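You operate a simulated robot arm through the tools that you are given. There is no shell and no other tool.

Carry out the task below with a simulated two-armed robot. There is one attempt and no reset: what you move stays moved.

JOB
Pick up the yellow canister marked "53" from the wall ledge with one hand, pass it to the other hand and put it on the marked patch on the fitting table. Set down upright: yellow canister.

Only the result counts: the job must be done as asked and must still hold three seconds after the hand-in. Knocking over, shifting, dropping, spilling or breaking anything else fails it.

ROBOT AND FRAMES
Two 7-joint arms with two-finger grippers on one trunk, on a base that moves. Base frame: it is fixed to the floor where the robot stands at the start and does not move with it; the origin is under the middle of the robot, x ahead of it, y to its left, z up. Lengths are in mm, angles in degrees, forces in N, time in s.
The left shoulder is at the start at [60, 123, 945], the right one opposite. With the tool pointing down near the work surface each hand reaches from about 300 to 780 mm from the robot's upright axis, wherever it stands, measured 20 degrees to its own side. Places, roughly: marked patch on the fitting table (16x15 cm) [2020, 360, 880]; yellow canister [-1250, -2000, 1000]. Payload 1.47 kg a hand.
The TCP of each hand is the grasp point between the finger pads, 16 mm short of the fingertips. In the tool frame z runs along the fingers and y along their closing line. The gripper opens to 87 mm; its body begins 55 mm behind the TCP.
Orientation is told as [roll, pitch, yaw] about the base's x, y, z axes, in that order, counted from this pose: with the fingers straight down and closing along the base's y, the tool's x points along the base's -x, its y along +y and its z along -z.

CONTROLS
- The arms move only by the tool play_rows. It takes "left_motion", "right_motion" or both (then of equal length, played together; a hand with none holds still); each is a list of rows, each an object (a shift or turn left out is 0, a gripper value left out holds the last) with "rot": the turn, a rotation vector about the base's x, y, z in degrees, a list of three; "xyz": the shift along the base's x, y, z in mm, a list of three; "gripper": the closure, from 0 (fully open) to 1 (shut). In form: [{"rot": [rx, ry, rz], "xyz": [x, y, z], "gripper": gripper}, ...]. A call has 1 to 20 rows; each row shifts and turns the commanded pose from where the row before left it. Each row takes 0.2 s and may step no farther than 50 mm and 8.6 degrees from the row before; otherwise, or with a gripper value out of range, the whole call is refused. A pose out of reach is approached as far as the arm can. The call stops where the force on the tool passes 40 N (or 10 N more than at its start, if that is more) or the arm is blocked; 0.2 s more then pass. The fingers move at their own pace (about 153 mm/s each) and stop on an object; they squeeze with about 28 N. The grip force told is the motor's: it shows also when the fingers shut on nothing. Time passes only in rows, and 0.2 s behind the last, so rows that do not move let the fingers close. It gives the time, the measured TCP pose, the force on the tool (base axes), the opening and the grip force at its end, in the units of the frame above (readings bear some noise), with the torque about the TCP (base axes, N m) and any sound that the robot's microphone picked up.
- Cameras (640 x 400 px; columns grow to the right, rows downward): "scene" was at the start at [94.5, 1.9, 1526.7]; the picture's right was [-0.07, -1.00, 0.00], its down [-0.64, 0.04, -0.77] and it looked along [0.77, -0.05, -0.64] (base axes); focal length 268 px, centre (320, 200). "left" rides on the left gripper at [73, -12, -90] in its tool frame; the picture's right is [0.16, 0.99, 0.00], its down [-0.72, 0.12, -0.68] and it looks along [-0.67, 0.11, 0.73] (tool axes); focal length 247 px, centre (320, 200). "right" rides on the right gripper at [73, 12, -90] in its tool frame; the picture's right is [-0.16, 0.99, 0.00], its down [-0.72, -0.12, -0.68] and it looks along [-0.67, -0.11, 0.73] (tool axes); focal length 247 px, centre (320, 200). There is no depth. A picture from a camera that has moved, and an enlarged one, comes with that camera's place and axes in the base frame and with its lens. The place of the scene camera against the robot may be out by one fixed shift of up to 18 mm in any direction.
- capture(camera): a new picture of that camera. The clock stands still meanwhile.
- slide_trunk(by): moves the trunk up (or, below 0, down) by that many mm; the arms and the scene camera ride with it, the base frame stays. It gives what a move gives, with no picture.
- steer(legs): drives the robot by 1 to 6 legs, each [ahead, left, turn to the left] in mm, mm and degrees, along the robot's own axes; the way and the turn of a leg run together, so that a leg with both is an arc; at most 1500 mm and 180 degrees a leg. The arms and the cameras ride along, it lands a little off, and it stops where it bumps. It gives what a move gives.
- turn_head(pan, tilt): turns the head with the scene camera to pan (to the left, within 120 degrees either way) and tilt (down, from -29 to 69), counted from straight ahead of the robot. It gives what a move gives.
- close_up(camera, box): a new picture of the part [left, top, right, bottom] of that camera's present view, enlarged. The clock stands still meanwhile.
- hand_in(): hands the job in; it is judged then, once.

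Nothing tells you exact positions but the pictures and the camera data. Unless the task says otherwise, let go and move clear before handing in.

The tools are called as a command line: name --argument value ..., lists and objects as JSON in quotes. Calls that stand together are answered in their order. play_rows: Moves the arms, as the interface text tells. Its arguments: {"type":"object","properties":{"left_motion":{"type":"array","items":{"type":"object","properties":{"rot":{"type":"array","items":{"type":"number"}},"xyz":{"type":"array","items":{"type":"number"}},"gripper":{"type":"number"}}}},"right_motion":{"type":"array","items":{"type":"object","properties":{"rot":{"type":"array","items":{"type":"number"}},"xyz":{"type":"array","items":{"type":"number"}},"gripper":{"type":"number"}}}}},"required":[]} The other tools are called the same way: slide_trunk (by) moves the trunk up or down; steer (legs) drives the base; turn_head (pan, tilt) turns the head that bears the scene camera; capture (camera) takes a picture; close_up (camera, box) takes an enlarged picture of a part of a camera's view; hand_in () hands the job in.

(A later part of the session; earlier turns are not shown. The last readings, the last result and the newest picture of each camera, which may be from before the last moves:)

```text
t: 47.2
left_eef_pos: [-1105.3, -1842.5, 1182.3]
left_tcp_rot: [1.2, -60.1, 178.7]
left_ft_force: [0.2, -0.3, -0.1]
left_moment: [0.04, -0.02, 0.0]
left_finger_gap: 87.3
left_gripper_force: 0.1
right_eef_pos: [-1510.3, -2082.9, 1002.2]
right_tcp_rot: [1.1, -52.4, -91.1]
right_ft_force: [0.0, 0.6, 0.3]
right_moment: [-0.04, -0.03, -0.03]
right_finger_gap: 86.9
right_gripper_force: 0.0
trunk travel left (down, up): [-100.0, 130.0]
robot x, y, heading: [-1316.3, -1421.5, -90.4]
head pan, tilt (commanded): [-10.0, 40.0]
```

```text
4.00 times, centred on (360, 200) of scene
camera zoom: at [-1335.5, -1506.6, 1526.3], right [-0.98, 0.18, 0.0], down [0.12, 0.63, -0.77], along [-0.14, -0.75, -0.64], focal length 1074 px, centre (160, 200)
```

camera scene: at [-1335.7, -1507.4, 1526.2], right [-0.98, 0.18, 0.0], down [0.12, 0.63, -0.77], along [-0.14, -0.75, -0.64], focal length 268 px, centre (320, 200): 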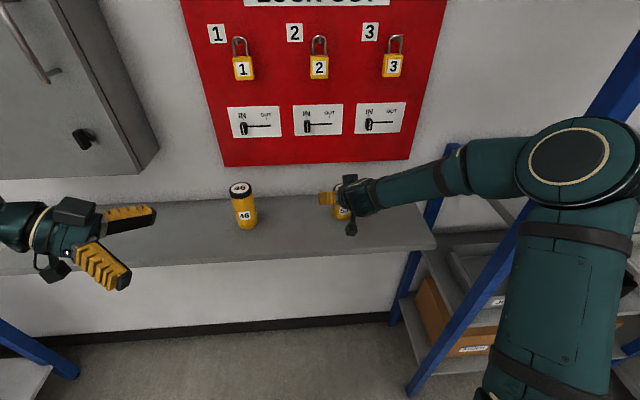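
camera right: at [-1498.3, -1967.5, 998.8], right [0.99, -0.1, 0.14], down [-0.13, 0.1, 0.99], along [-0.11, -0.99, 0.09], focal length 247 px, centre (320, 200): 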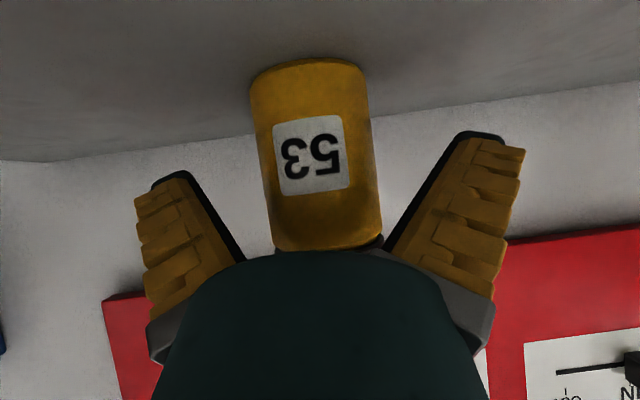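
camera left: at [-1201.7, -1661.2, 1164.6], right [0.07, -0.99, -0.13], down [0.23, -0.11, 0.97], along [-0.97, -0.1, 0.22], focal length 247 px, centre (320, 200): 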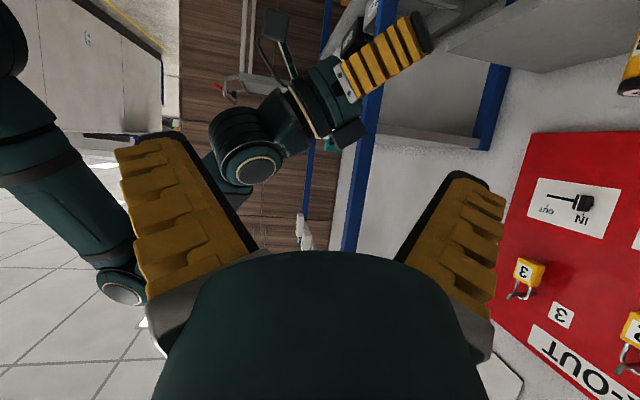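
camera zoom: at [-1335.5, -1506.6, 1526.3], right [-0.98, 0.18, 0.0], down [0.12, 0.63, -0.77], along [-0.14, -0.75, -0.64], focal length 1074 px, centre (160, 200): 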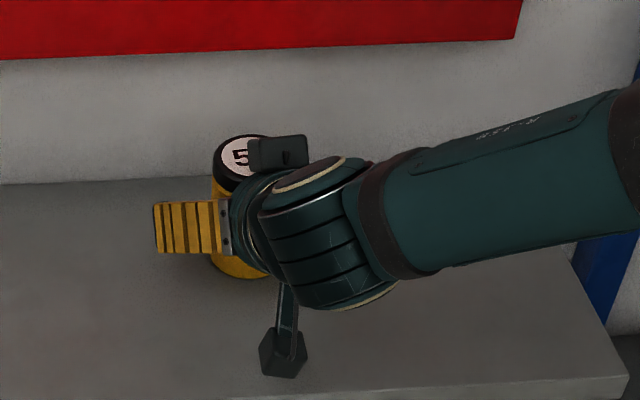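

No contact so far; the base is seen at z ≈ 953 as expected. I lower the last 14 mm slowly.

play_rows --right_motion '[{"xyz": [0, 1, -5]}, {"xyz": [0, 1, -5]}, {"xyz": [0, 1, -4]}, {}]'

capture --camera "right"

close_up --camera "scene" --box '[300, 160, 400, 260]'

```text
t: 48.2
left_eef_pos: [-1105.8, -1842.7, 1182.1]
left_tcp_rot: [1.2, -59.9, 178.7]
left_ft_force: [0.7, 0.0, -0.7]
left_moment: [0.02, 0.02, 0.0]
left_finger_gap: 87.0
left_gripper_force: 0.0
right_eef_pos: [-1510.1, -2080.9, 988.2]
right_tcp_rot: [1.0, -52.5, -90.9]
right_ft_force: [0.3, 0.1, 0.1]
right_moment: [0.01, 0.06, 0.01]
right_finger_gap: 87.0
right_gripper_force: 0.0
trunk travel left (down, up): [-100.0, 130.0]
robot x, y, heading: [-1319.7, -1420.6, -90.6]
head pan, tilt (commanded): [-10.0, 40.0]
```

```text
taken
camera right: at [-1498.4, -1964.7, 985.1], right [0.99, -0.1, 0.14], down [-0.13, 0.1, 0.99], along [-0.11, -0.99, 0.09], focal length 247 px, centre (320, 200)
```

right: 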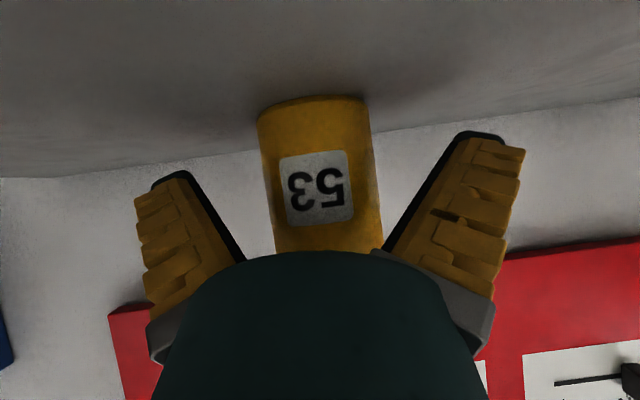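

```text
4.00 times, centred on (350, 210) of scene
camera zoom: at [-1335.5, -1506.7, 1526.2], right [-0.98, 0.18, 0.0], down [0.12, 0.63, -0.77], along [-0.14, -0.75, -0.64], focal length 1074 px, centre (200, 160)
```

zoom: 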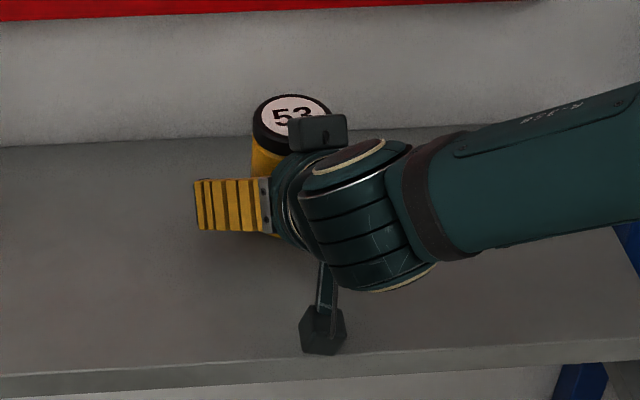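

Clear of the ledge and lid. I go 3 mm lower and close the right gripper.

play_rows --right_motion '[{"xyz": [-1, 0, -3]}, {"gripper": 1.0}, {"gripper": 1.0}, {"gripper": 1.0}, {"gripper": 1.0}, {"gripper": 1.0}]'

capture --camera "right"

close_up --camera "scene" --box '[300, 160, 400, 260]'

```text
t: 49.6
left_eef_pos: [-1106.2, -1844.0, 1182.5]
left_tcp_rot: [1.4, -60.0, 178.7]
left_ft_force: [-0.1, -0.3, 0.6]
left_moment: [0.01, 0.02, -0.01]
left_finger_gap: 87.1
left_gripper_force: 0.1
right_eef_pos: [-1510.9, -2079.1, 984.6]
right_tcp_rot: [1.1, -52.6, -91.1]
right_ft_force: [1.1, 0.9, 3.2]
right_moment: [0.12, 0.0, -0.01]
right_finger_gap: 48.4
right_gripper_force: 28.2
trunk travel left (down, up): [-100.0, 130.0]
robot x, y, heading: [-1321.5, -1422.2, -90.6]
head pan, tilt (commanded): [-10.0, 40.0]
```

```text
taken
camera right: at [-1499.3, -1964.6, 982.2], right [0.99, -0.1, 0.14], down [-0.13, 0.1, 0.99], along [-0.11, -0.99, 0.09], focal length 247 px, centre (320, 200)
```

right: 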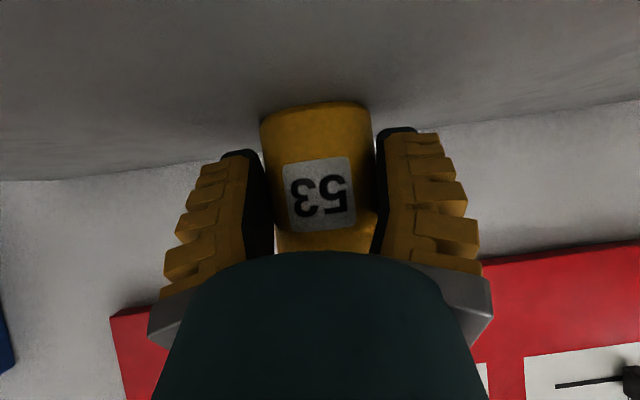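

```text
4.00 times, centred on (350, 210) of scene
camera zoom: at [-1335.5, -1506.4, 1526.3], right [-0.98, 0.18, 0.0], down [0.12, 0.63, -0.77], along [-0.14, -0.75, -0.64], focal length 1074 px, centre (200, 160)
```

zoom: 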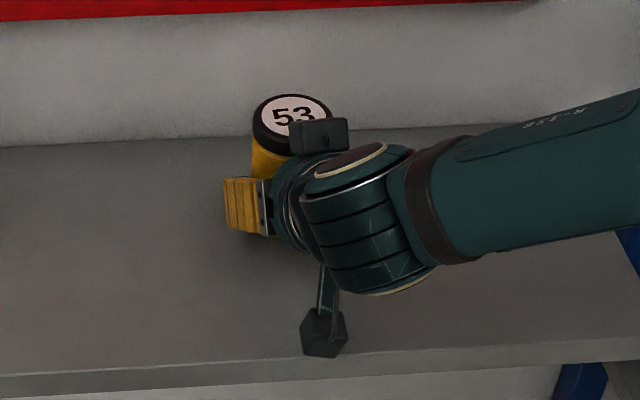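

The fingers stopped on the canister at 48 mm with full grip force. I lift it straight up.

play_rows --right_motion '[{"xyz": [0, 0, 5]}, {"xyz": [0, 0, 10]}, {"xyz": [0, 0, 15]}, {"xyz": [0, 0, 20]}, {"xyz": [0, 0, 20]}, {}]'

capture --camera "right"

capture --camera "scene"

```text
t: 51.0
left_eef_pos: [-1105.3, -1843.9, 1182.1]
left_tcp_rot: [1.2, -60.0, 178.9]
left_ft_force: [-0.4, 0.3, -1.1]
left_moment: [0.04, -0.03, 0.03]
left_finger_gap: 87.0
left_gripper_force: 0.1
right_eef_pos: [-1510.4, -2082.2, 1053.9]
right_tcp_rot: [1.2, -52.5, -91.1]
right_ft_force: [0.6, 0.4, -1.7]
right_moment: [0.08, 0.04, -0.01]
right_finger_gap: 47.2
right_gripper_force: 27.7
trunk travel left (down, up): [-100.0, 130.0]
robot x, y, heading: [-1319.3, -1418.7, -90.3]
head pan, tilt (commanded): [-10.0, 40.0]
```

```text
taken
camera right: at [-1499.7, -1965.4, 1052.1], right [0.99, -0.1, 0.14], down [-0.13, 0.1, 0.99], along [-0.11, -0.99, 0.08], focal length 247 px, centre (320, 200)
```

right: 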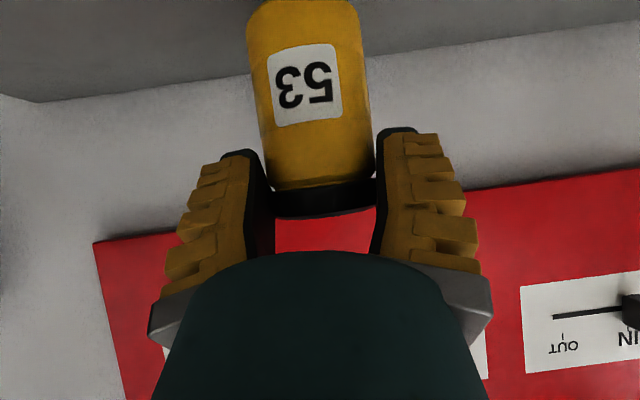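

```text
taken
camera scene: at [-1335.8, -1507.2, 1526.2], right [-0.98, 0.18, 0.0], down [0.12, 0.63, -0.77], along [-0.14, -0.75, -0.64], focal length 268 px, centre (320, 200)
```

scene: 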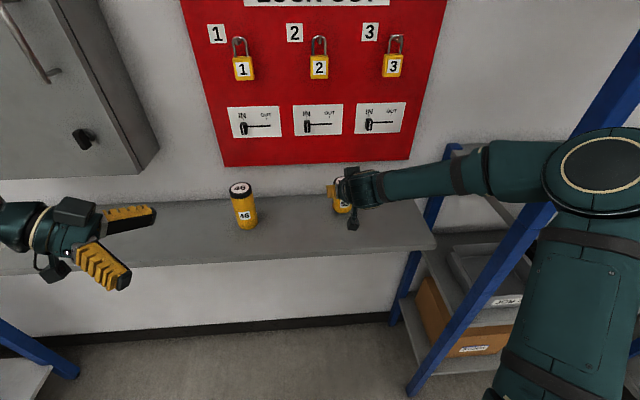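

The picture shows the canister slipped down in the fingers during the lift. I wait a moment and look again to see if it is held stably.

play_rows --right_motion '[{"gripper": 1.0}]'

capture --camera "right"

close_up --camera "scene" --box '[300, 150, 400, 250]'

```text
t: 51.4
left_eef_pos: [-1106.7, -1843.8, 1182.8]
left_tcp_rot: [1.2, -60.1, 178.8]
left_ft_force: [-0.2, 0.7, 0.7]
left_moment: [0.0, 0.01, 0.02]
left_finger_gap: 87.1
left_gripper_force: 0.0
right_eef_pos: [-1512.0, -2079.8, 1054.2]
right_tcp_rot: [1.0, -52.5, -91.2]
right_ft_force: [-0.3, 0.5, -1.9]
right_moment: [0.01, 0.0, -0.04]
right_finger_gap: 47.1
right_gripper_force: 28.1
trunk travel left (down, up): [-100.0, 130.0]
robot x, y, heading: [-1319.9, -1423.0, -90.4]
head pan, tilt (commanded): [-10.0, 40.0]
```

```text
taken
camera right: at [-1499.6, -1965.2, 1052.2], right [0.99, -0.1, 0.14], down [-0.13, 0.1, 0.99], along [-0.11, -0.99, 0.09], focal length 247 px, centre (320, 200)
```

right: 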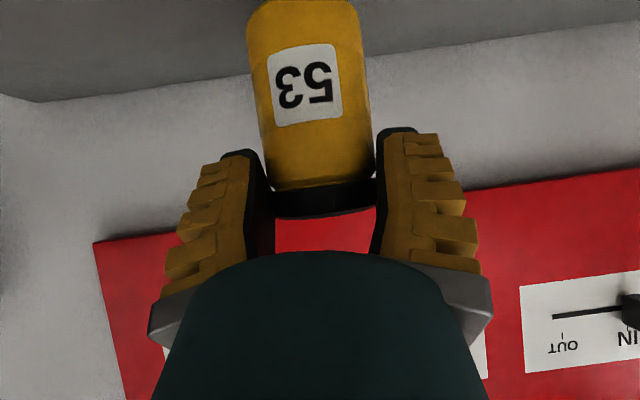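

```text
4.00 times, centred on (350, 200) of scene
camera zoom: at [-1335.7, -1507.0, 1526.2], right [-0.98, 0.18, 0.0], down [0.12, 0.63, -0.77], along [-0.14, -0.75, -0.64], focal length 1074 px, centre (200, 200)
```

zoom: 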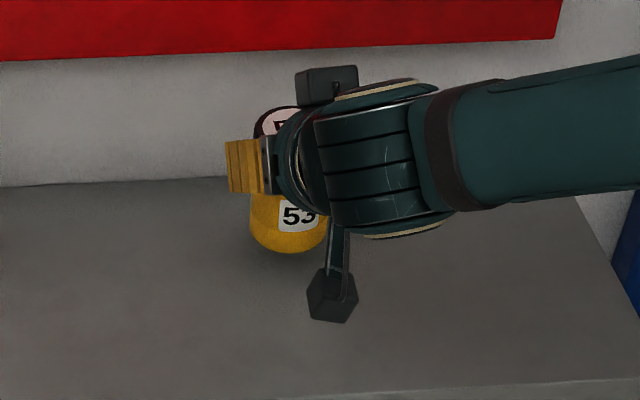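

It is now stable (about 2 N load), held around the lid. I zoom in to understand how the fingers contact it.

close_up --camera "right" --box '[200, 100, 440, 260]'

turn_head --pan -20 --tilt 45

close_up --camera "scene" --box '[260, 100, 380, 200]'

capture --camera "left"

```text
2.50 times, centred on (320, 180) of right
camera zoom: at [-1499.6, -1965.2, 1052.2], right [0.99, -0.1, 0.14], down [-0.13, 0.1, 0.99], along [-0.11, -0.99, 0.09], focal length 617 px, centre (320, 250)
```

zoom: 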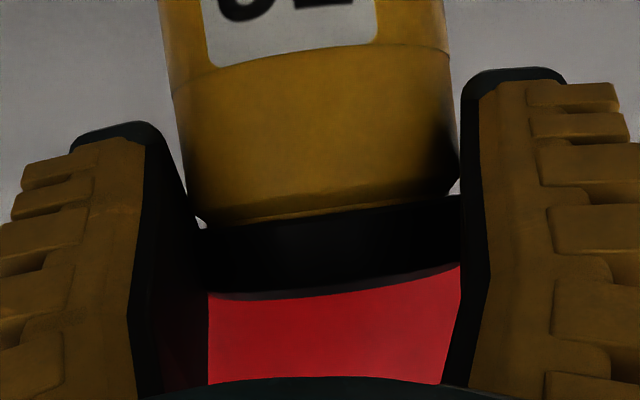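

```text
t: 52.1
left_eef_pos: [-1106.4, -1844.5, 1182.2]
left_tcp_rot: [1.2, -60.0, 178.8]
left_ft_force: [0.0, -0.3, -0.2]
left_moment: [0.02, 0.01, -0.02]
left_finger_gap: 87.1
left_gripper_force: 0.1
right_eef_pos: [-1510.9, -2081.0, 1054.7]
right_tcp_rot: [1.1, -52.4, -91.1]
right_ft_force: [-0.1, 0.2, -2.1]
right_moment: [0.02, -0.01, -0.05]
right_finger_gap: 47.2
right_gripper_force: 27.9
trunk travel left (down, up): [-100.0, 130.0]
robot x, y, heading: [-1320.1, -1420.3, -90.5]
head pan, tilt (commanded): [-20.0, 45.0]
```

```text
4.00 times, centred on (320, 150) of scene
camera zoom: at [-1348.6, -1499.5, 1519.0], right [-0.94, 0.35, 0.0], down [0.25, 0.66, -0.71], along [-0.25, -0.66, -0.71], focal length 1074 px, centre (320, 400)
```

zoom: 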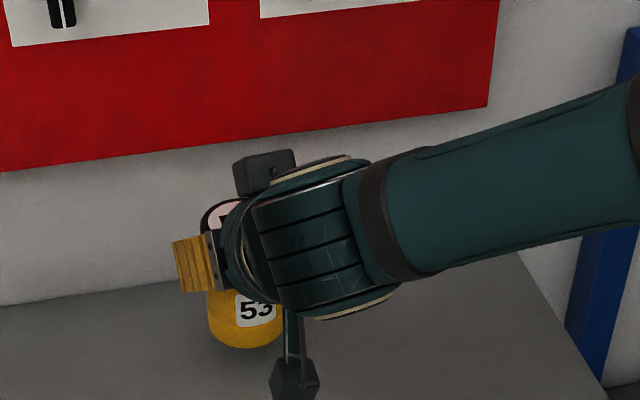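

```text
taken
camera left: at [-991.1, -1834.0, 1163.5], right [0.08, -0.99, -0.13], down [0.23, -0.11, 0.97], along [-0.97, -0.1, 0.22], focal length 247 px, centre (320, 200)
```

left: 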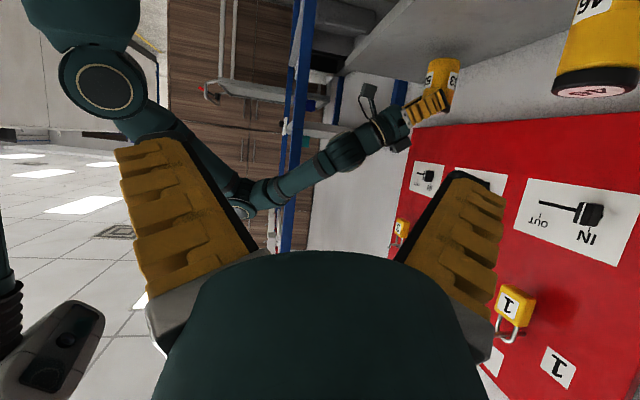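

I zoom the left camera on the held canister to see how it sits in the hand.

close_up --camera "left" --box '[340, 30, 500, 160]'

```text
3.08 times, centred on (420, 95) of left
camera zoom: at [-991.1, -1834.0, 1163.5], right [0.08, -0.99, -0.13], down [0.23, -0.11, 0.97], along [-0.97, -0.1, 0.22], focal length 760 px, centre (12, 523)
```

zoom: 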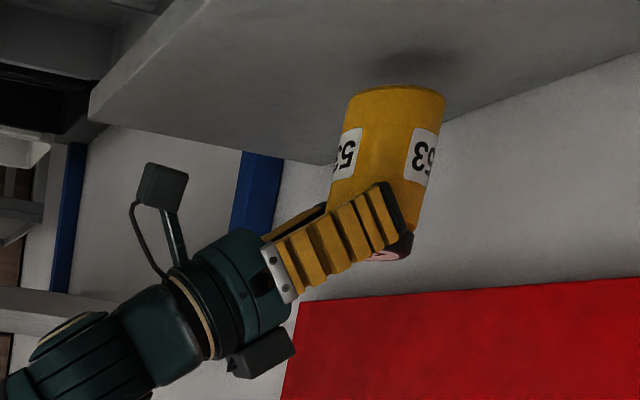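

The jaws open slightly toward their tips at this width, which explains the downward slip. I lower the canister back toward the ledge to re-grip, reading the force for contact and friction.

play_rows --right_motion '[{"xyz": [0, 0, -8]}, {"xyz": [0, 0, -6]}, {"xyz": [0, 0, -4]}, {}]'

capture --camera "right"

close_up --camera "left" --box '[340, 30, 500, 160]'

```text
t: 53.1
left_eef_pos: [-1104.9, -1844.0, 1182.4]
left_tcp_rot: [1.2, -60.0, 178.8]
left_ft_force: [0.6, 0.3, -0.1]
left_moment: [0.01, 0.04, -0.01]
left_finger_gap: 86.7
left_gripper_force: 0.0
right_eef_pos: [-1510.6, -2080.3, 1037.0]
right_tcp_rot: [1.1, -52.5, -91.1]
right_ft_force: [-0.1, -0.1, -1.9]
right_moment: [0.02, 0.01, -0.01]
right_finger_gap: 46.8
right_gripper_force: 27.7
trunk travel left (down, up): [-100.0, 130.0]
robot x, y, heading: [-1317.9, -1415.4, -90.3]
head pan, tilt (commanded): [-20.0, 45.0]
```

```text
taken
camera right: at [-1499.0, -1965.2, 1034.2], right [0.99, -0.1, 0.14], down [-0.13, 0.1, 0.99], along [-0.11, -0.99, 0.09], focal length 247 px, centre (320, 200)
```

right: 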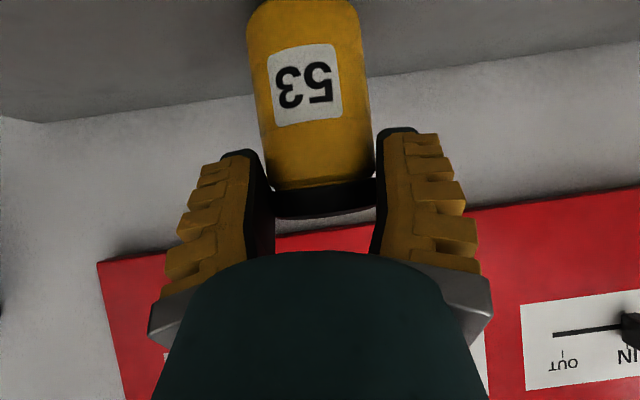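

```text
3.08 times, centred on (420, 95) of left
camera zoom: at [-991.1, -1834.0, 1163.5], right [0.08, -0.99, -0.13], down [0.23, -0.11, 0.97], along [-0.97, -0.1, 0.22], focal length 760 px, centre (12, 523)
```

zoom: 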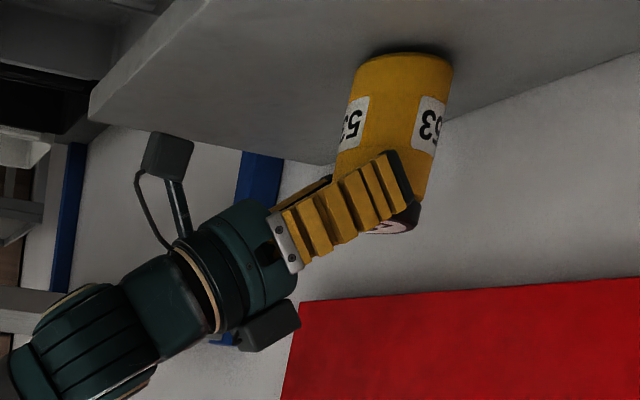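

Still held and nearly touching. I lower in 2 mm steps to find the ledge and read the friction.

play_rows --right_motion '[{"xyz": [0, 0, -2]}, {"xyz": [0, 0, -2]}, {}]'

play_rows --right_motion '[{"xyz": [0, 0, -2]}, {"xyz": [0, 0, -2]}, {}]'

capture --camera "right"

```text
t: 54.0
left_eef_pos: [-1106.6, -1843.5, 1182.0]
left_tcp_rot: [1.3, -60.0, 178.7]
left_ft_force: [-0.1, -0.5, -0.1]
left_moment: [0.02, -0.01, 0.0]
left_finger_gap: 86.9
left_gripper_force: 0.1
right_eef_pos: [-1512.2, -2080.2, 1030.8]
right_tcp_rot: [1.1, -52.5, -91.1]
right_ft_force: [0.0, -1.5, -2.0]
right_moment: [0.02, 0.02, -0.05]
right_finger_gap: 46.5
right_gripper_force: 27.9
trunk travel left (down, up): [-100.0, 130.0]
robot x, y, heading: [-1318.3, -1421.5, -90.5]
head pan, tilt (commanded): [-20.0, 45.0]
```

```text
t: 54.8
left_eef_pos: [-1106.8, -1841.9, 1182.3]
left_tcp_rot: [1.4, -59.9, 178.8]
left_ft_force: [-0.1, 0.0, 1.5]
left_moment: [0.03, 0.02, -0.02]
left_finger_gap: 86.8
left_gripper_force: 0.0
right_eef_pos: [-1511.2, -2080.0, 1029.7]
right_tcp_rot: [1.1, -52.7, -91.1]
right_ft_force: [-1.3, -2.5, 12.7]
right_moment: [-0.08, 0.01, -0.05]
right_finger_gap: 48.4
right_gripper_force: 27.7
trunk travel left (down, up): [-100.0, 130.0]
robot x, y, heading: [-1318.3, -1423.1, -90.1]
head pan, tilt (commanded): [-20.0, 45.0]
```

```text
taken
camera right: at [-1499.0, -1965.3, 1027.6], right [0.99, -0.1, 0.14], down [-0.13, 0.1, 0.99], along [-0.11, -0.99, 0.09], focal length 247 px, centre (320, 200)
```

right: 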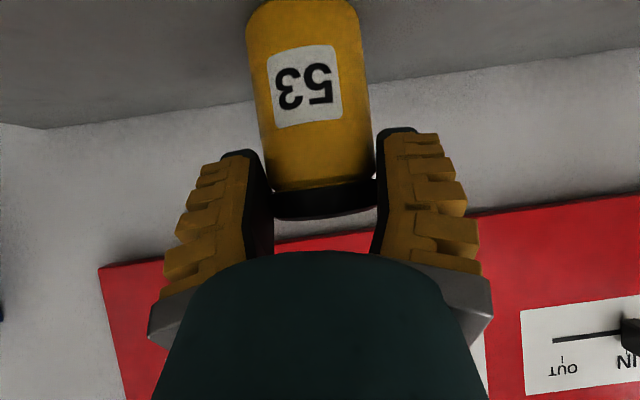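

Contact is at the expected height (12.7 N press without slipping, so friction is decent). I relieve the press, open, and re-grip lower to test how the body itself holds.

play_rows --right_motion '[{"xyz": [0, 0, 1.5]}, {}, {"gripper": 0}, {"gripper": 0}, {"gripper": 0}, {"gripper": 0}]'

capture --camera "right"

close_up --camera "left" --box '[340, 30, 500, 160]'

```text
t: 56.1
left_eef_pos: [-1106.6, -1843.5, 1182.8]
left_tcp_rot: [1.1, -60.0, 178.7]
left_ft_force: [1.3, 1.1, 1.1]
left_moment: [0.0, 0.0, 0.04]
left_finger_gap: 86.7
left_gripper_force: 0.0
right_eef_pos: [-1510.8, -2079.8, 1029.4]
right_tcp_rot: [1.1, -52.4, -91.1]
right_ft_force: [-0.3, -0.2, 0.3]
right_moment: [0.01, -0.01, 0.0]
right_finger_gap: 86.8
right_gripper_force: 0.0
trunk travel left (down, up): [-100.0, 130.0]
robot x, y, heading: [-1320.4, -1421.2, -90.5]
head pan, tilt (commanded): [-20.0, 45.0]
```

```text
taken
camera right: at [-1499.3, -1964.9, 1027.4], right [0.99, -0.1, 0.14], down [-0.13, 0.1, 0.99], along [-0.11, -0.99, 0.09], focal length 247 px, centre (320, 200)
```

right: 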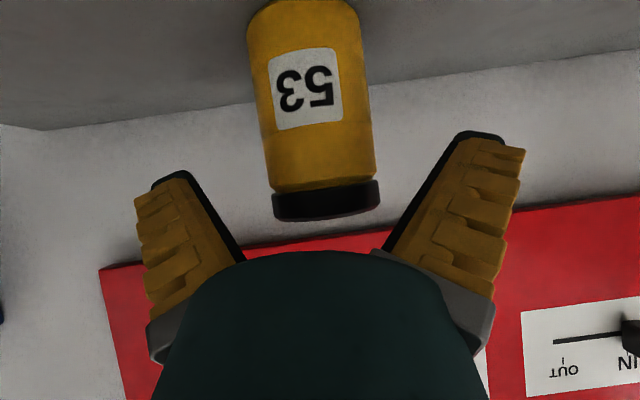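

```text
3.08 times, centred on (420, 95) of left
camera zoom: at [-991.1, -1833.9, 1163.6], right [0.08, -0.99, -0.13], down [0.23, -0.11, 0.97], along [-0.97, -0.1, 0.22], focal length 760 px, centre (12, 523)
```

zoom: 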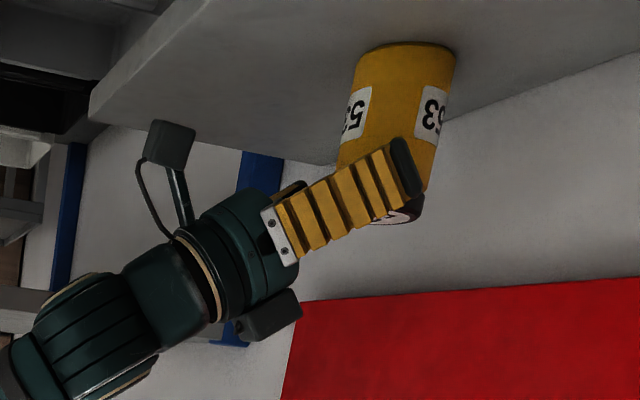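

The canister still stands upright in place. I lower to mid-height, grip, and test-lift only a few millimetres while watching from the left camera.

play_rows --right_motion '[{"xyz": [0, -2, -10]}, {"xyz": [0, -2, -10]}, {"xyz": [0, -1, -10]}, {}, {"gripper": 1.0}, {"gripper": 1.0}, {"gripper": 1.0}, {"gripper": 1.0}, {"gripper": 1.0}]'

close_up --camera "left" --box '[340, 30, 500, 160]'

play_rows --right_motion '[{"xyz": [0, 0, 2]}, {"xyz": [0, 0, 2]}, {}]'

close_up --camera "left" --box '[340, 30, 500, 160]'

capture --camera "right"

```text
t: 58.1
left_eef_pos: [-1106.4, -1842.8, 1182.6]
left_tcp_rot: [1.3, -59.9, 178.8]
left_ft_force: [-1.3, 0.1, 0.2]
left_moment: [-0.01, 0.03, 0.0]
left_finger_gap: 86.9
left_gripper_force: 0.1
right_eef_pos: [-1511.1, -2085.6, 1000.2]
right_tcp_rot: [1.1, -52.4, -91.1]
right_ft_force: [0.5, 0.8, 3.3]
right_moment: [0.12, 0.02, -0.03]
right_finger_gap: 50.2
right_gripper_force: 27.8
trunk travel left (down, up): [-100.0, 130.0]
robot x, y, heading: [-1322.2, -1424.4, -90.7]
head pan, tilt (commanded): [-20.0, 45.0]
```

```text
3.08 times, centred on (420, 95) of left
camera zoom: at [-990.9, -1833.6, 1163.7], right [0.08, -0.99, -0.13], down [0.23, -0.11, 0.97], along [-0.97, -0.1, 0.22], focal length 760 px, centre (12, 523)
```

zoom: 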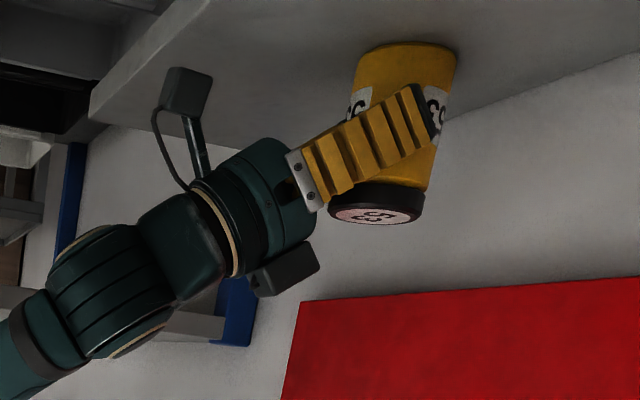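

```text
t: 59.0
left_eef_pos: [-1106.0, -1843.8, 1181.6]
left_tcp_rot: [1.2, -60.1, 178.8]
left_ft_force: [-0.5, -0.3, 0.3]
left_moment: [-0.01, 0.0, -0.02]
left_finger_gap: 87.0
left_gripper_force: 0.0
right_eef_pos: [-1512.4, -2085.1, 1004.4]
right_tcp_rot: [1.2, -52.5, -91.1]
right_ft_force: [-0.1, 0.3, -1.9]
right_moment: [0.04, 0.01, -0.01]
right_finger_gap: 49.5
right_gripper_force: 28.2
trunk travel left (down, up): [-100.0, 130.0]
robot x, y, heading: [-1318.0, -1423.4, -90.4]
head pan, tilt (commanded): [-20.0, 45.0]
```

```text
3.08 times, centred on (420, 95) of left
camera zoom: at [-991.1, -1834.1, 1163.5], right [0.08, -0.99, -0.13], down [0.23, -0.11, 0.97], along [-0.97, -0.1, 0.22], focal length 760 px, centre (12, 523)
```

zoom: 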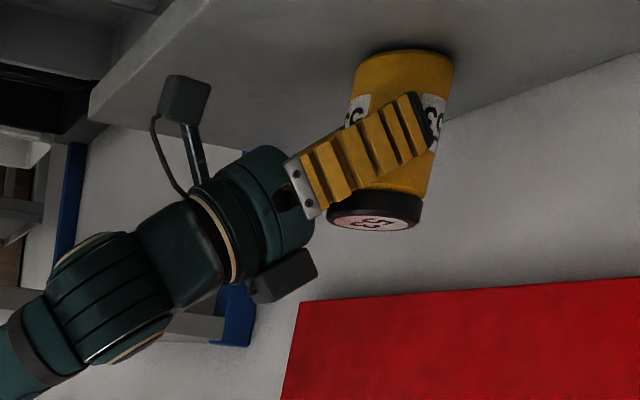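

```text
taken
camera right: at [-1500.0, -1969.9, 1001.2], right [0.99, -0.1, 0.14], down [-0.13, 0.1, 0.99], along [-0.11, -0.99, 0.08], focal length 247 px, centre (320, 200)
```

right: 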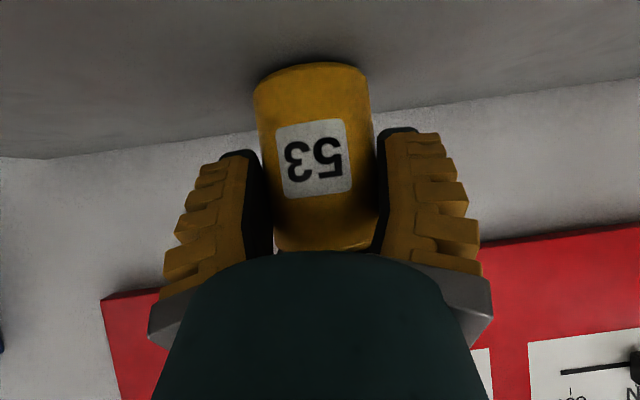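

It lifts with the hand this time. I hold still for a second to see whether it creeps.

play_rows --right_motion '[{}, {}, {}, {}, {}]'

close_up --camera "left" --box '[340, 30, 500, 160]'

capture --camera "right"

```text
t: 60.1
left_eef_pos: [-1106.9, -1843.5, 1180.9]
left_tcp_rot: [1.2, -59.9, 178.9]
left_ft_force: [0.1, 0.1, 0.1]
left_moment: [0.0, 0.01, 0.0]
left_finger_gap: 86.9
left_gripper_force: 0.0
right_eef_pos: [-1510.9, -2085.4, 1003.5]
right_tcp_rot: [1.1, -52.5, -91.1]
right_ft_force: [-0.5, -1.0, -0.9]
right_moment: [0.05, 0.01, 0.0]
right_finger_gap: 49.6
right_gripper_force: 28.2
trunk travel left (down, up): [-100.0, 130.0]
robot x, y, heading: [-1318.3, -1419.5, -90.5]
head pan, tilt (commanded): [-20.0, 45.0]
```

```text
3.08 times, centred on (420, 95) of left
camera zoom: at [-991.1, -1834.0, 1163.5], right [0.08, -0.99, -0.13], down [0.23, -0.11, 0.97], along [-0.97, -0.1, 0.22], focal length 760 px, centre (12, 523)
```

zoom: 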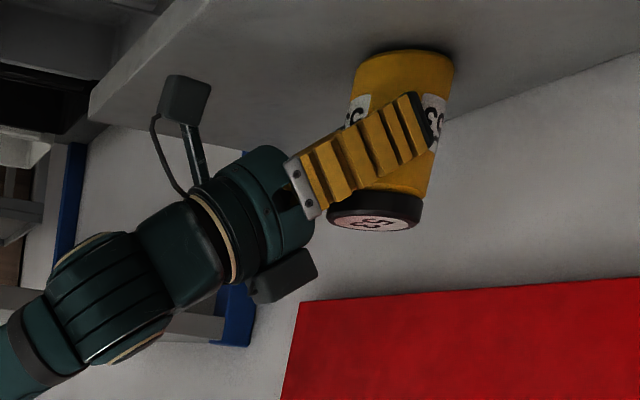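

```text
taken
camera right: at [-1499.8, -1969.9, 1001.3], right [0.99, -0.1, 0.14], down [-0.13, 0.1, 0.99], along [-0.11, -0.99, 0.09], focal length 247 px, centre (320, 200)
```

right: 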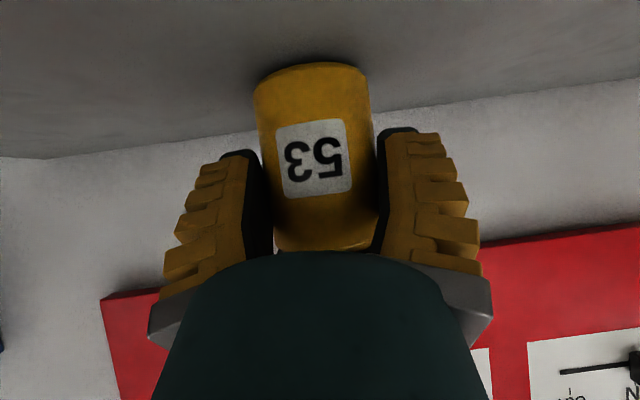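

No creep. I lift slowly, 3 mm per row, and check.

play_rows --right_motion '[{"xyz": [0, 0, 3]}, {"xyz": [0, 0, 3]}, {"xyz": [0, 0, 3]}, {"xyz": [0, 0, 3]}, {"xyz": [0, 0, 3]}, {"xyz": [0, 0, 3]}]'

capture --camera "right"

close_up --camera "left" --box '[340, 30, 500, 160]'

```text
t: 61.5
left_eef_pos: [-1106.1, -1843.2, 1181.9]
left_tcp_rot: [1.3, -60.0, 178.8]
left_ft_force: [0.1, -0.6, 0.4]
left_moment: [0.02, -0.01, 0.03]
left_finger_gap: 86.8
left_gripper_force: 0.0
right_eef_pos: [-1512.3, -2084.9, 1021.8]
right_tcp_rot: [1.2, -52.5, -91.1]
right_ft_force: [0.6, 0.1, -2.6]
right_moment: [0.04, -0.01, -0.01]
right_finger_gap: 50.0
right_gripper_force: 28.2
trunk travel left (down, up): [-100.0, 130.0]
robot x, y, heading: [-1319.5, -1418.7, -90.3]
head pan, tilt (commanded): [-20.0, 45.0]
```

```text
taken
camera right: at [-1499.7, -1969.9, 1019.3], right [0.99, -0.1, 0.14], down [-0.13, 0.1, 0.99], along [-0.11, -0.99, 0.08], focal length 247 px, centre (320, 200)
```

right: 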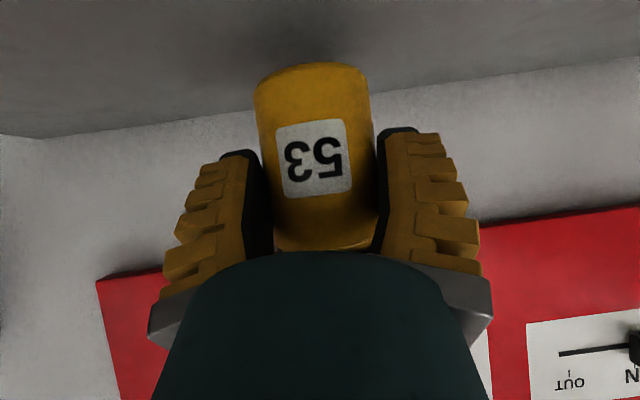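

```text
3.08 times, centred on (420, 95) of left
camera zoom: at [-991.1, -1834.0, 1163.5], right [0.08, -0.99, -0.13], down [0.23, -0.11, 0.97], along [-0.97, -0.1, 0.22], focal length 760 px, centre (12, 523)
```

zoom: 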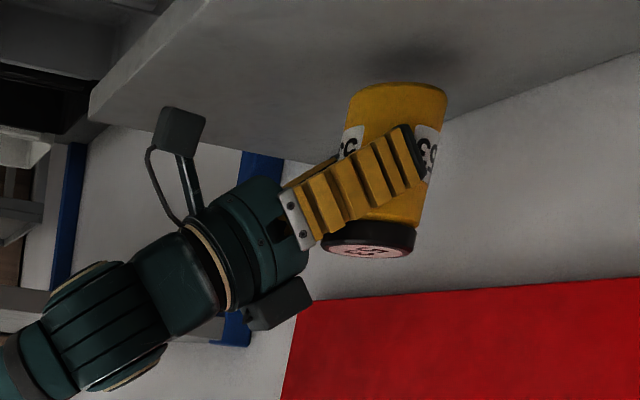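

Slow lifting holds with no slip at all. For the hand-over the left hand needs room at the top, so I set it back down and re-grip about 12 mm lower.

play_rows --right_motion '[{"xyz": [0, 0, -4]}, {"xyz": [0, 0, -4]}, {"xyz": [0, 0, -4]}, {"xyz": [0, 0, -4]}, {"xyz": [0, 0, -3]}, {"xyz": [0, 0, -1.5]}, {"xyz": [0, 0, -1]}, {}]'

```text
t: 63.4
left_eef_pos: [-1106.7, -1843.6, 1182.8]
left_tcp_rot: [1.1, -60.0, 178.8]
left_ft_force: [0.6, 0.0, -0.4]
left_moment: [-0.03, 0.01, 0.0]
left_finger_gap: 86.9
left_gripper_force: 0.1
right_eef_pos: [-1510.9, -2084.0, 1000.3]
right_tcp_rot: [1.1, -52.6, -91.1]
right_ft_force: [0.8, -0.3, -1.3]
right_moment: [0.04, 0.01, 0.01]
right_finger_gap: 49.6
right_gripper_force: 28.3
trunk travel left (down, up): [-100.0, 130.0]
robot x, y, heading: [-1317.3, -1421.2, -90.8]
head pan, tilt (commanded): [-20.0, 45.0]
```

play_rows --right_motion '[{"xyz": [0, 0, -1]}, {}]'

close_up --camera "left" --box '[380, 30, 480, 110]'

```text
t: 64.0
left_eef_pos: [-1105.8, -1843.0, 1182.2]
left_tcp_rot: [1.2, -60.0, 178.7]
left_ft_force: [1.1, 0.7, -0.1]
left_moment: [0.03, -0.02, 0.01]
left_finger_gap: 86.7
left_gripper_force: 0.0
right_eef_pos: [-1509.5, -2085.2, 1001.5]
right_tcp_rot: [1.0, -52.6, -91.0]
right_ft_force: [0.5, -1.8, 3.2]
right_moment: [0.01, 0.09, -0.01]
right_finger_gap: 49.9
right_gripper_force: 28.0
trunk travel left (down, up): [-100.0, 130.0]
robot x, y, heading: [-1319.6, -1422.9, -90.3]
head pan, tilt (commanded): [-20.0, 45.0]
```

```text
5.00 times, centred on (430, 70) of left
camera zoom: at [-991.0, -1833.8, 1163.6], right [0.08, -0.99, -0.13], down [0.23, -0.11, 0.97], along [-0.97, -0.1, 0.22], focal length 1235 px, centre (-230, 850)
```

zoom: 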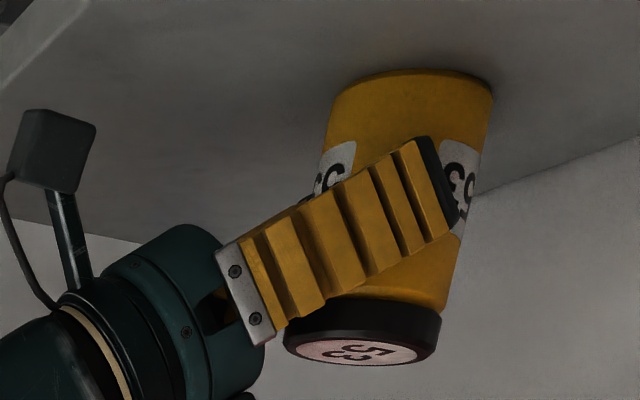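

Standing on the ledge again. I open, go 12 mm lower, re-grip and lift slowly.

play_rows --right_motion '[{"gripper": 0}, {}, {}, {"xyz": [0, 1, -4]}, {"xyz": [0, 1, -4]}, {"xyz": [0, 0, -4]}, {}]'

close_up --camera "left" --box '[380, 30, 480, 110]'

capture --camera "right"

```text
t: 65.5
left_eef_pos: [-1105.2, -1844.4, 1180.5]
left_tcp_rot: [1.2, -59.9, 178.8]
left_ft_force: [0.3, -0.2, -0.1]
left_moment: [-0.02, 0.01, -0.03]
left_finger_gap: 86.9
left_gripper_force: 0.1
right_eef_pos: [-1510.9, -2080.9, 986.5]
right_tcp_rot: [1.1, -52.5, -91.0]
right_ft_force: [0.0, 0.4, -0.3]
right_moment: [0.0, -0.05, 0.01]
right_finger_gap: 86.9
right_gripper_force: 0.1
trunk travel left (down, up): [-100.0, 130.0]
robot x, y, heading: [-1319.9, -1422.1, -90.6]
head pan, tilt (commanded): [-20.0, 45.0]
```

```text
5.00 times, centred on (430, 70) of left
camera zoom: at [-991.0, -1833.8, 1163.6], right [0.08, -0.99, -0.13], down [0.23, -0.11, 0.97], along [-0.97, -0.1, 0.22], focal length 1235 px, centre (-230, 850)
```

zoom: 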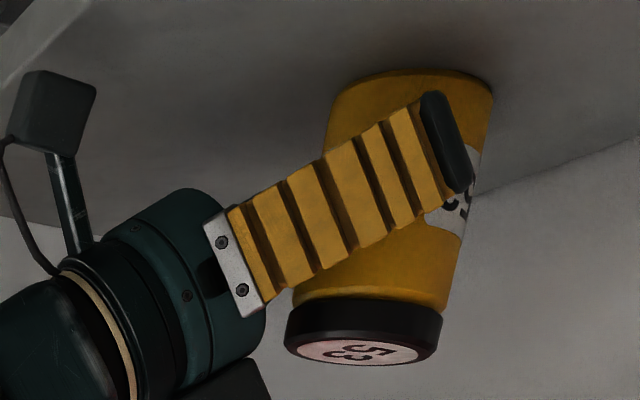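

```text
taken
camera right: at [-1499.3, -1967.6, 984.7], right [0.99, -0.1, 0.14], down [-0.13, 0.1, 0.99], along [-0.11, -0.99, 0.09], focal length 247 px, centre (320, 200)
```

right: 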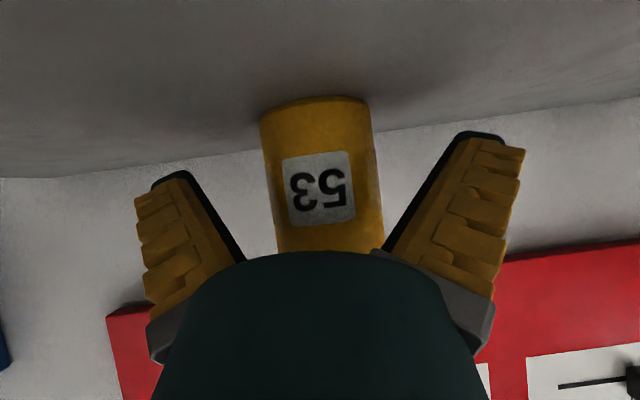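

There's still about 7 mm between lid and palm. I go 3 mm deeper, grip, and lift slowly.

play_rows --right_motion '[{"xyz": [0, -3, 0]}, {}, {"gripper": 1.0}, {"gripper": 1.0}, {"gripper": 1.0}, {"gripper": 1.0}, {"gripper": 1.0}, {"xyz": [0, 0, 1]}, {"xyz": [0, 0, 2]}, {"xyz": [0, 0, 2]}, {"xyz": [0, 0, 2]}, {"xyz": [0, 0, 2]}, {}]'

close_up --camera "left" --box '[380, 30, 480, 110]'

capture --camera "right"

```text
t: 68.3
left_eef_pos: [-1105.6, -1842.4, 1181.5]
left_tcp_rot: [1.2, -60.0, 178.7]
left_ft_force: [0.0, -0.2, 0.1]
left_moment: [-0.01, 0.0, 0.0]
left_finger_gap: 86.8
left_gripper_force: 0.0
right_eef_pos: [-1512.5, -2084.8, 995.6]
right_tcp_rot: [1.0, -52.5, -91.0]
right_ft_force: [0.3, -0.1, -2.6]
right_moment: [0.02, 0.0, 0.01]
right_finger_gap: 49.4
right_gripper_force: 28.1
trunk travel left (down, up): [-100.0, 130.0]
robot x, y, heading: [-1320.9, -1416.2, -90.6]
head pan, tilt (commanded): [-20.0, 45.0]
```

```text
5.00 times, centred on (430, 70) of left
camera zoom: at [-991.1, -1834.0, 1163.5], right [0.08, -0.99, -0.13], down [0.23, -0.11, 0.97], along [-0.97, -0.1, 0.22], focal length 1235 px, centre (-230, 850)
```

zoom: 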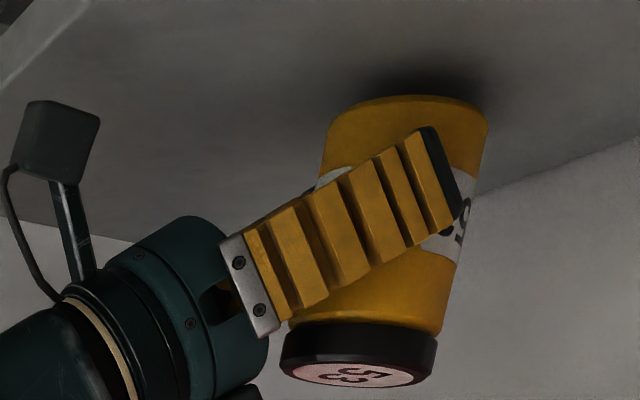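

```text
taken
camera right: at [-1499.8, -1971.1, 993.9], right [0.99, -0.1, 0.14], down [-0.13, 0.1, 0.99], along [-0.11, -0.99, 0.09], focal length 247 px, centre (320, 200)
```

right: 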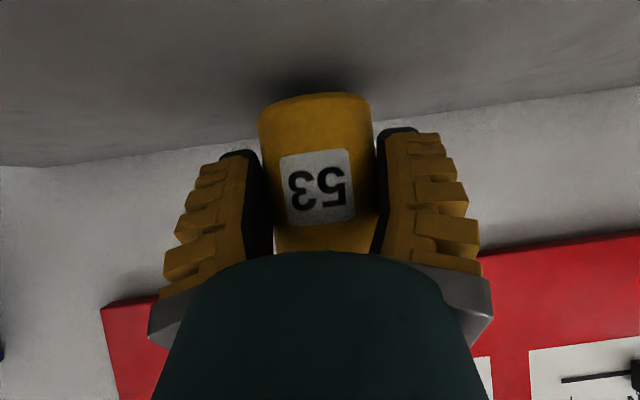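

Lifted cleanly at the lower grip. I continue lifting slowly to clear the ledge.

play_rows --right_motion '[{"xyz": [0, 0, 3]}, {"xyz": [0, 0, 4]}, {"xyz": [0, 0, 4]}, {"xyz": [0, 0, 4]}, {"xyz": [0, 0, 4]}, {"xyz": [0, 0, 4]}, {"xyz": [0, 0, 4]}, {"xyz": [0, 0, 3]}, {}]'

capture --camera "right"

```text
t: 70.3
left_eef_pos: [-1104.8, -1842.9, 1181.8]
left_tcp_rot: [1.2, -60.0, 178.9]
left_ft_force: [0.0, 0.4, 0.1]
left_moment: [0.01, 0.02, 0.01]
left_finger_gap: 86.9
left_gripper_force: 0.1
right_eef_pos: [-1512.5, -2086.5, 1025.7]
right_tcp_rot: [1.1, -52.5, -91.0]
right_ft_force: [0.4, -1.2, -2.4]
right_moment: [0.04, 0.0, 0.02]
right_finger_gap: 49.9
right_gripper_force: 27.8
trunk travel left (down, up): [-100.0, 130.0]
robot x, y, heading: [-1318.6, -1417.7, -90.6]
head pan, tilt (commanded): [-20.0, 45.0]
```

```text
taken
camera right: at [-1499.6, -1971.3, 1024.1], right [0.99, -0.1, 0.14], down [-0.13, 0.1, 0.99], along [-0.11, -0.99, 0.09], focal length 247 px, centre (320, 200)
```

right: 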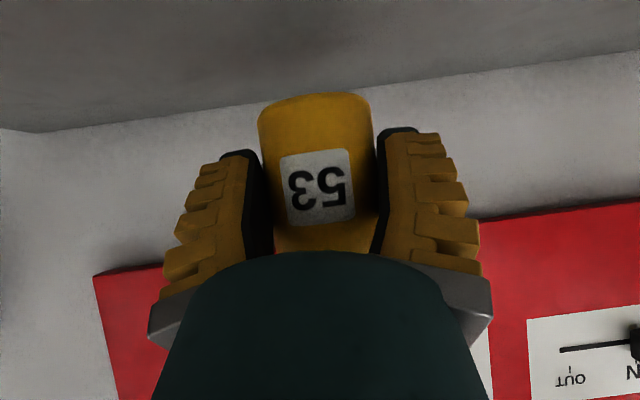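

Grip unchanged. I raise further, then back the base away from the ledge.

play_rows --right_motion '[{"xyz": [0, 0, 4]}, {"xyz": [0, 0, 6]}, {"xyz": [0, 0, 7]}, {"xyz": [0, 0, 8]}, {"xyz": [0, 0, 8]}, {"xyz": [0, 0, 8]}, {"xyz": [0, 0, 7]}, {"xyz": [0, 0, 5]}, {"xyz": [0, 0, 3]}, {}]'

capture --camera "right"

steer --legs '[[-150, 0, 0]]'

capture --camera "right"

capture --camera "scene"

```text
t: 72.5
left_eef_pos: [-1105.9, -1844.1, 1182.6]
left_tcp_rot: [1.3, -60.0, 178.9]
left_ft_force: [0.6, -1.0, 0.3]
left_moment: [-0.01, 0.03, 0.0]
left_finger_gap: 86.9
left_gripper_force: 0.0
right_eef_pos: [-1512.0, -2086.1, 1081.4]
right_tcp_rot: [1.1, -52.5, -91.1]
right_ft_force: [-0.7, 0.6, -2.5]
right_moment: [0.02, 0.01, 0.02]
right_finger_gap: 49.5
right_gripper_force: 28.3
trunk travel left (down, up): [-100.0, 130.0]
robot x, y, heading: [-1321.1, -1422.9, -90.2]
head pan, tilt (commanded): [-20.0, 45.0]
```

```text
taken
camera right: at [-1499.7, -1970.9, 1079.8], right [0.99, -0.1, 0.14], down [-0.13, 0.1, 0.99], along [-0.11, -0.99, 0.09], focal length 247 px, centre (320, 200)
```

right: 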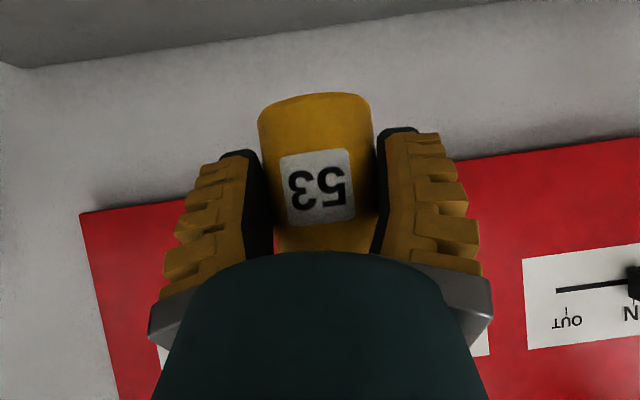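

```text
t: 73.9
left_eef_pos: [-1104.2, -1694.6, 1182.1]
left_tcp_rot: [1.3, -60.0, 178.7]
left_ft_force: [-0.1, 0.1, -0.5]
left_moment: [0.01, 0.02, 0.02]
left_finger_gap: 86.8
left_gripper_force: 0.0
right_eef_pos: [-1509.9, -1937.9, 1084.2]
right_tcp_rot: [1.1, -52.5, -91.0]
right_ft_force: [0.0, 0.1, -2.0]
right_moment: [0.05, 0.04, 0.03]
right_finger_gap: 49.5
right_gripper_force: 27.3
trunk travel left (down, up): [-100.0, 130.0]
robot x, y, heading: [-1318.3, -1275.8, -90.5]
head pan, tilt (commanded): [-20.0, 45.0]
```

```text
taken
camera right: at [-1498.0, -1822.5, 1080.4], right [0.99, -0.1, 0.14], down [-0.13, 0.1, 0.99], along [-0.11, -0.99, 0.09], focal length 247 px, centre (320, 200)
```

right: 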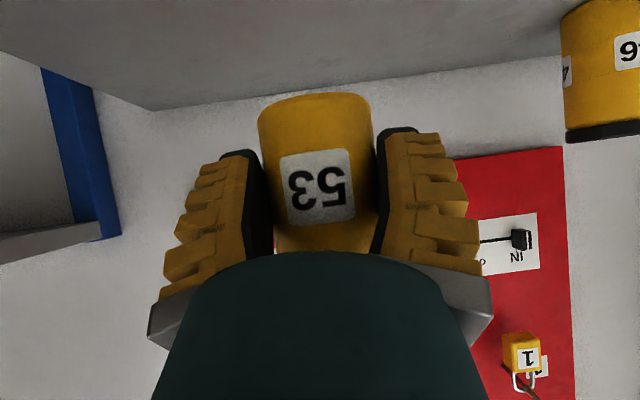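

```text
taken
camera scene: at [-1347.2, -1350.6, 1519.1], right [-0.94, 0.35, 0.0], down [0.25, 0.66, -0.71], along [-0.25, -0.66, -0.71], focal length 268 px, centre (320, 200)
```

scene: 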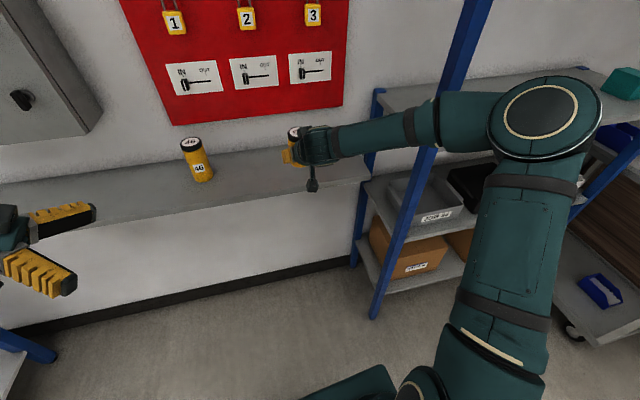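

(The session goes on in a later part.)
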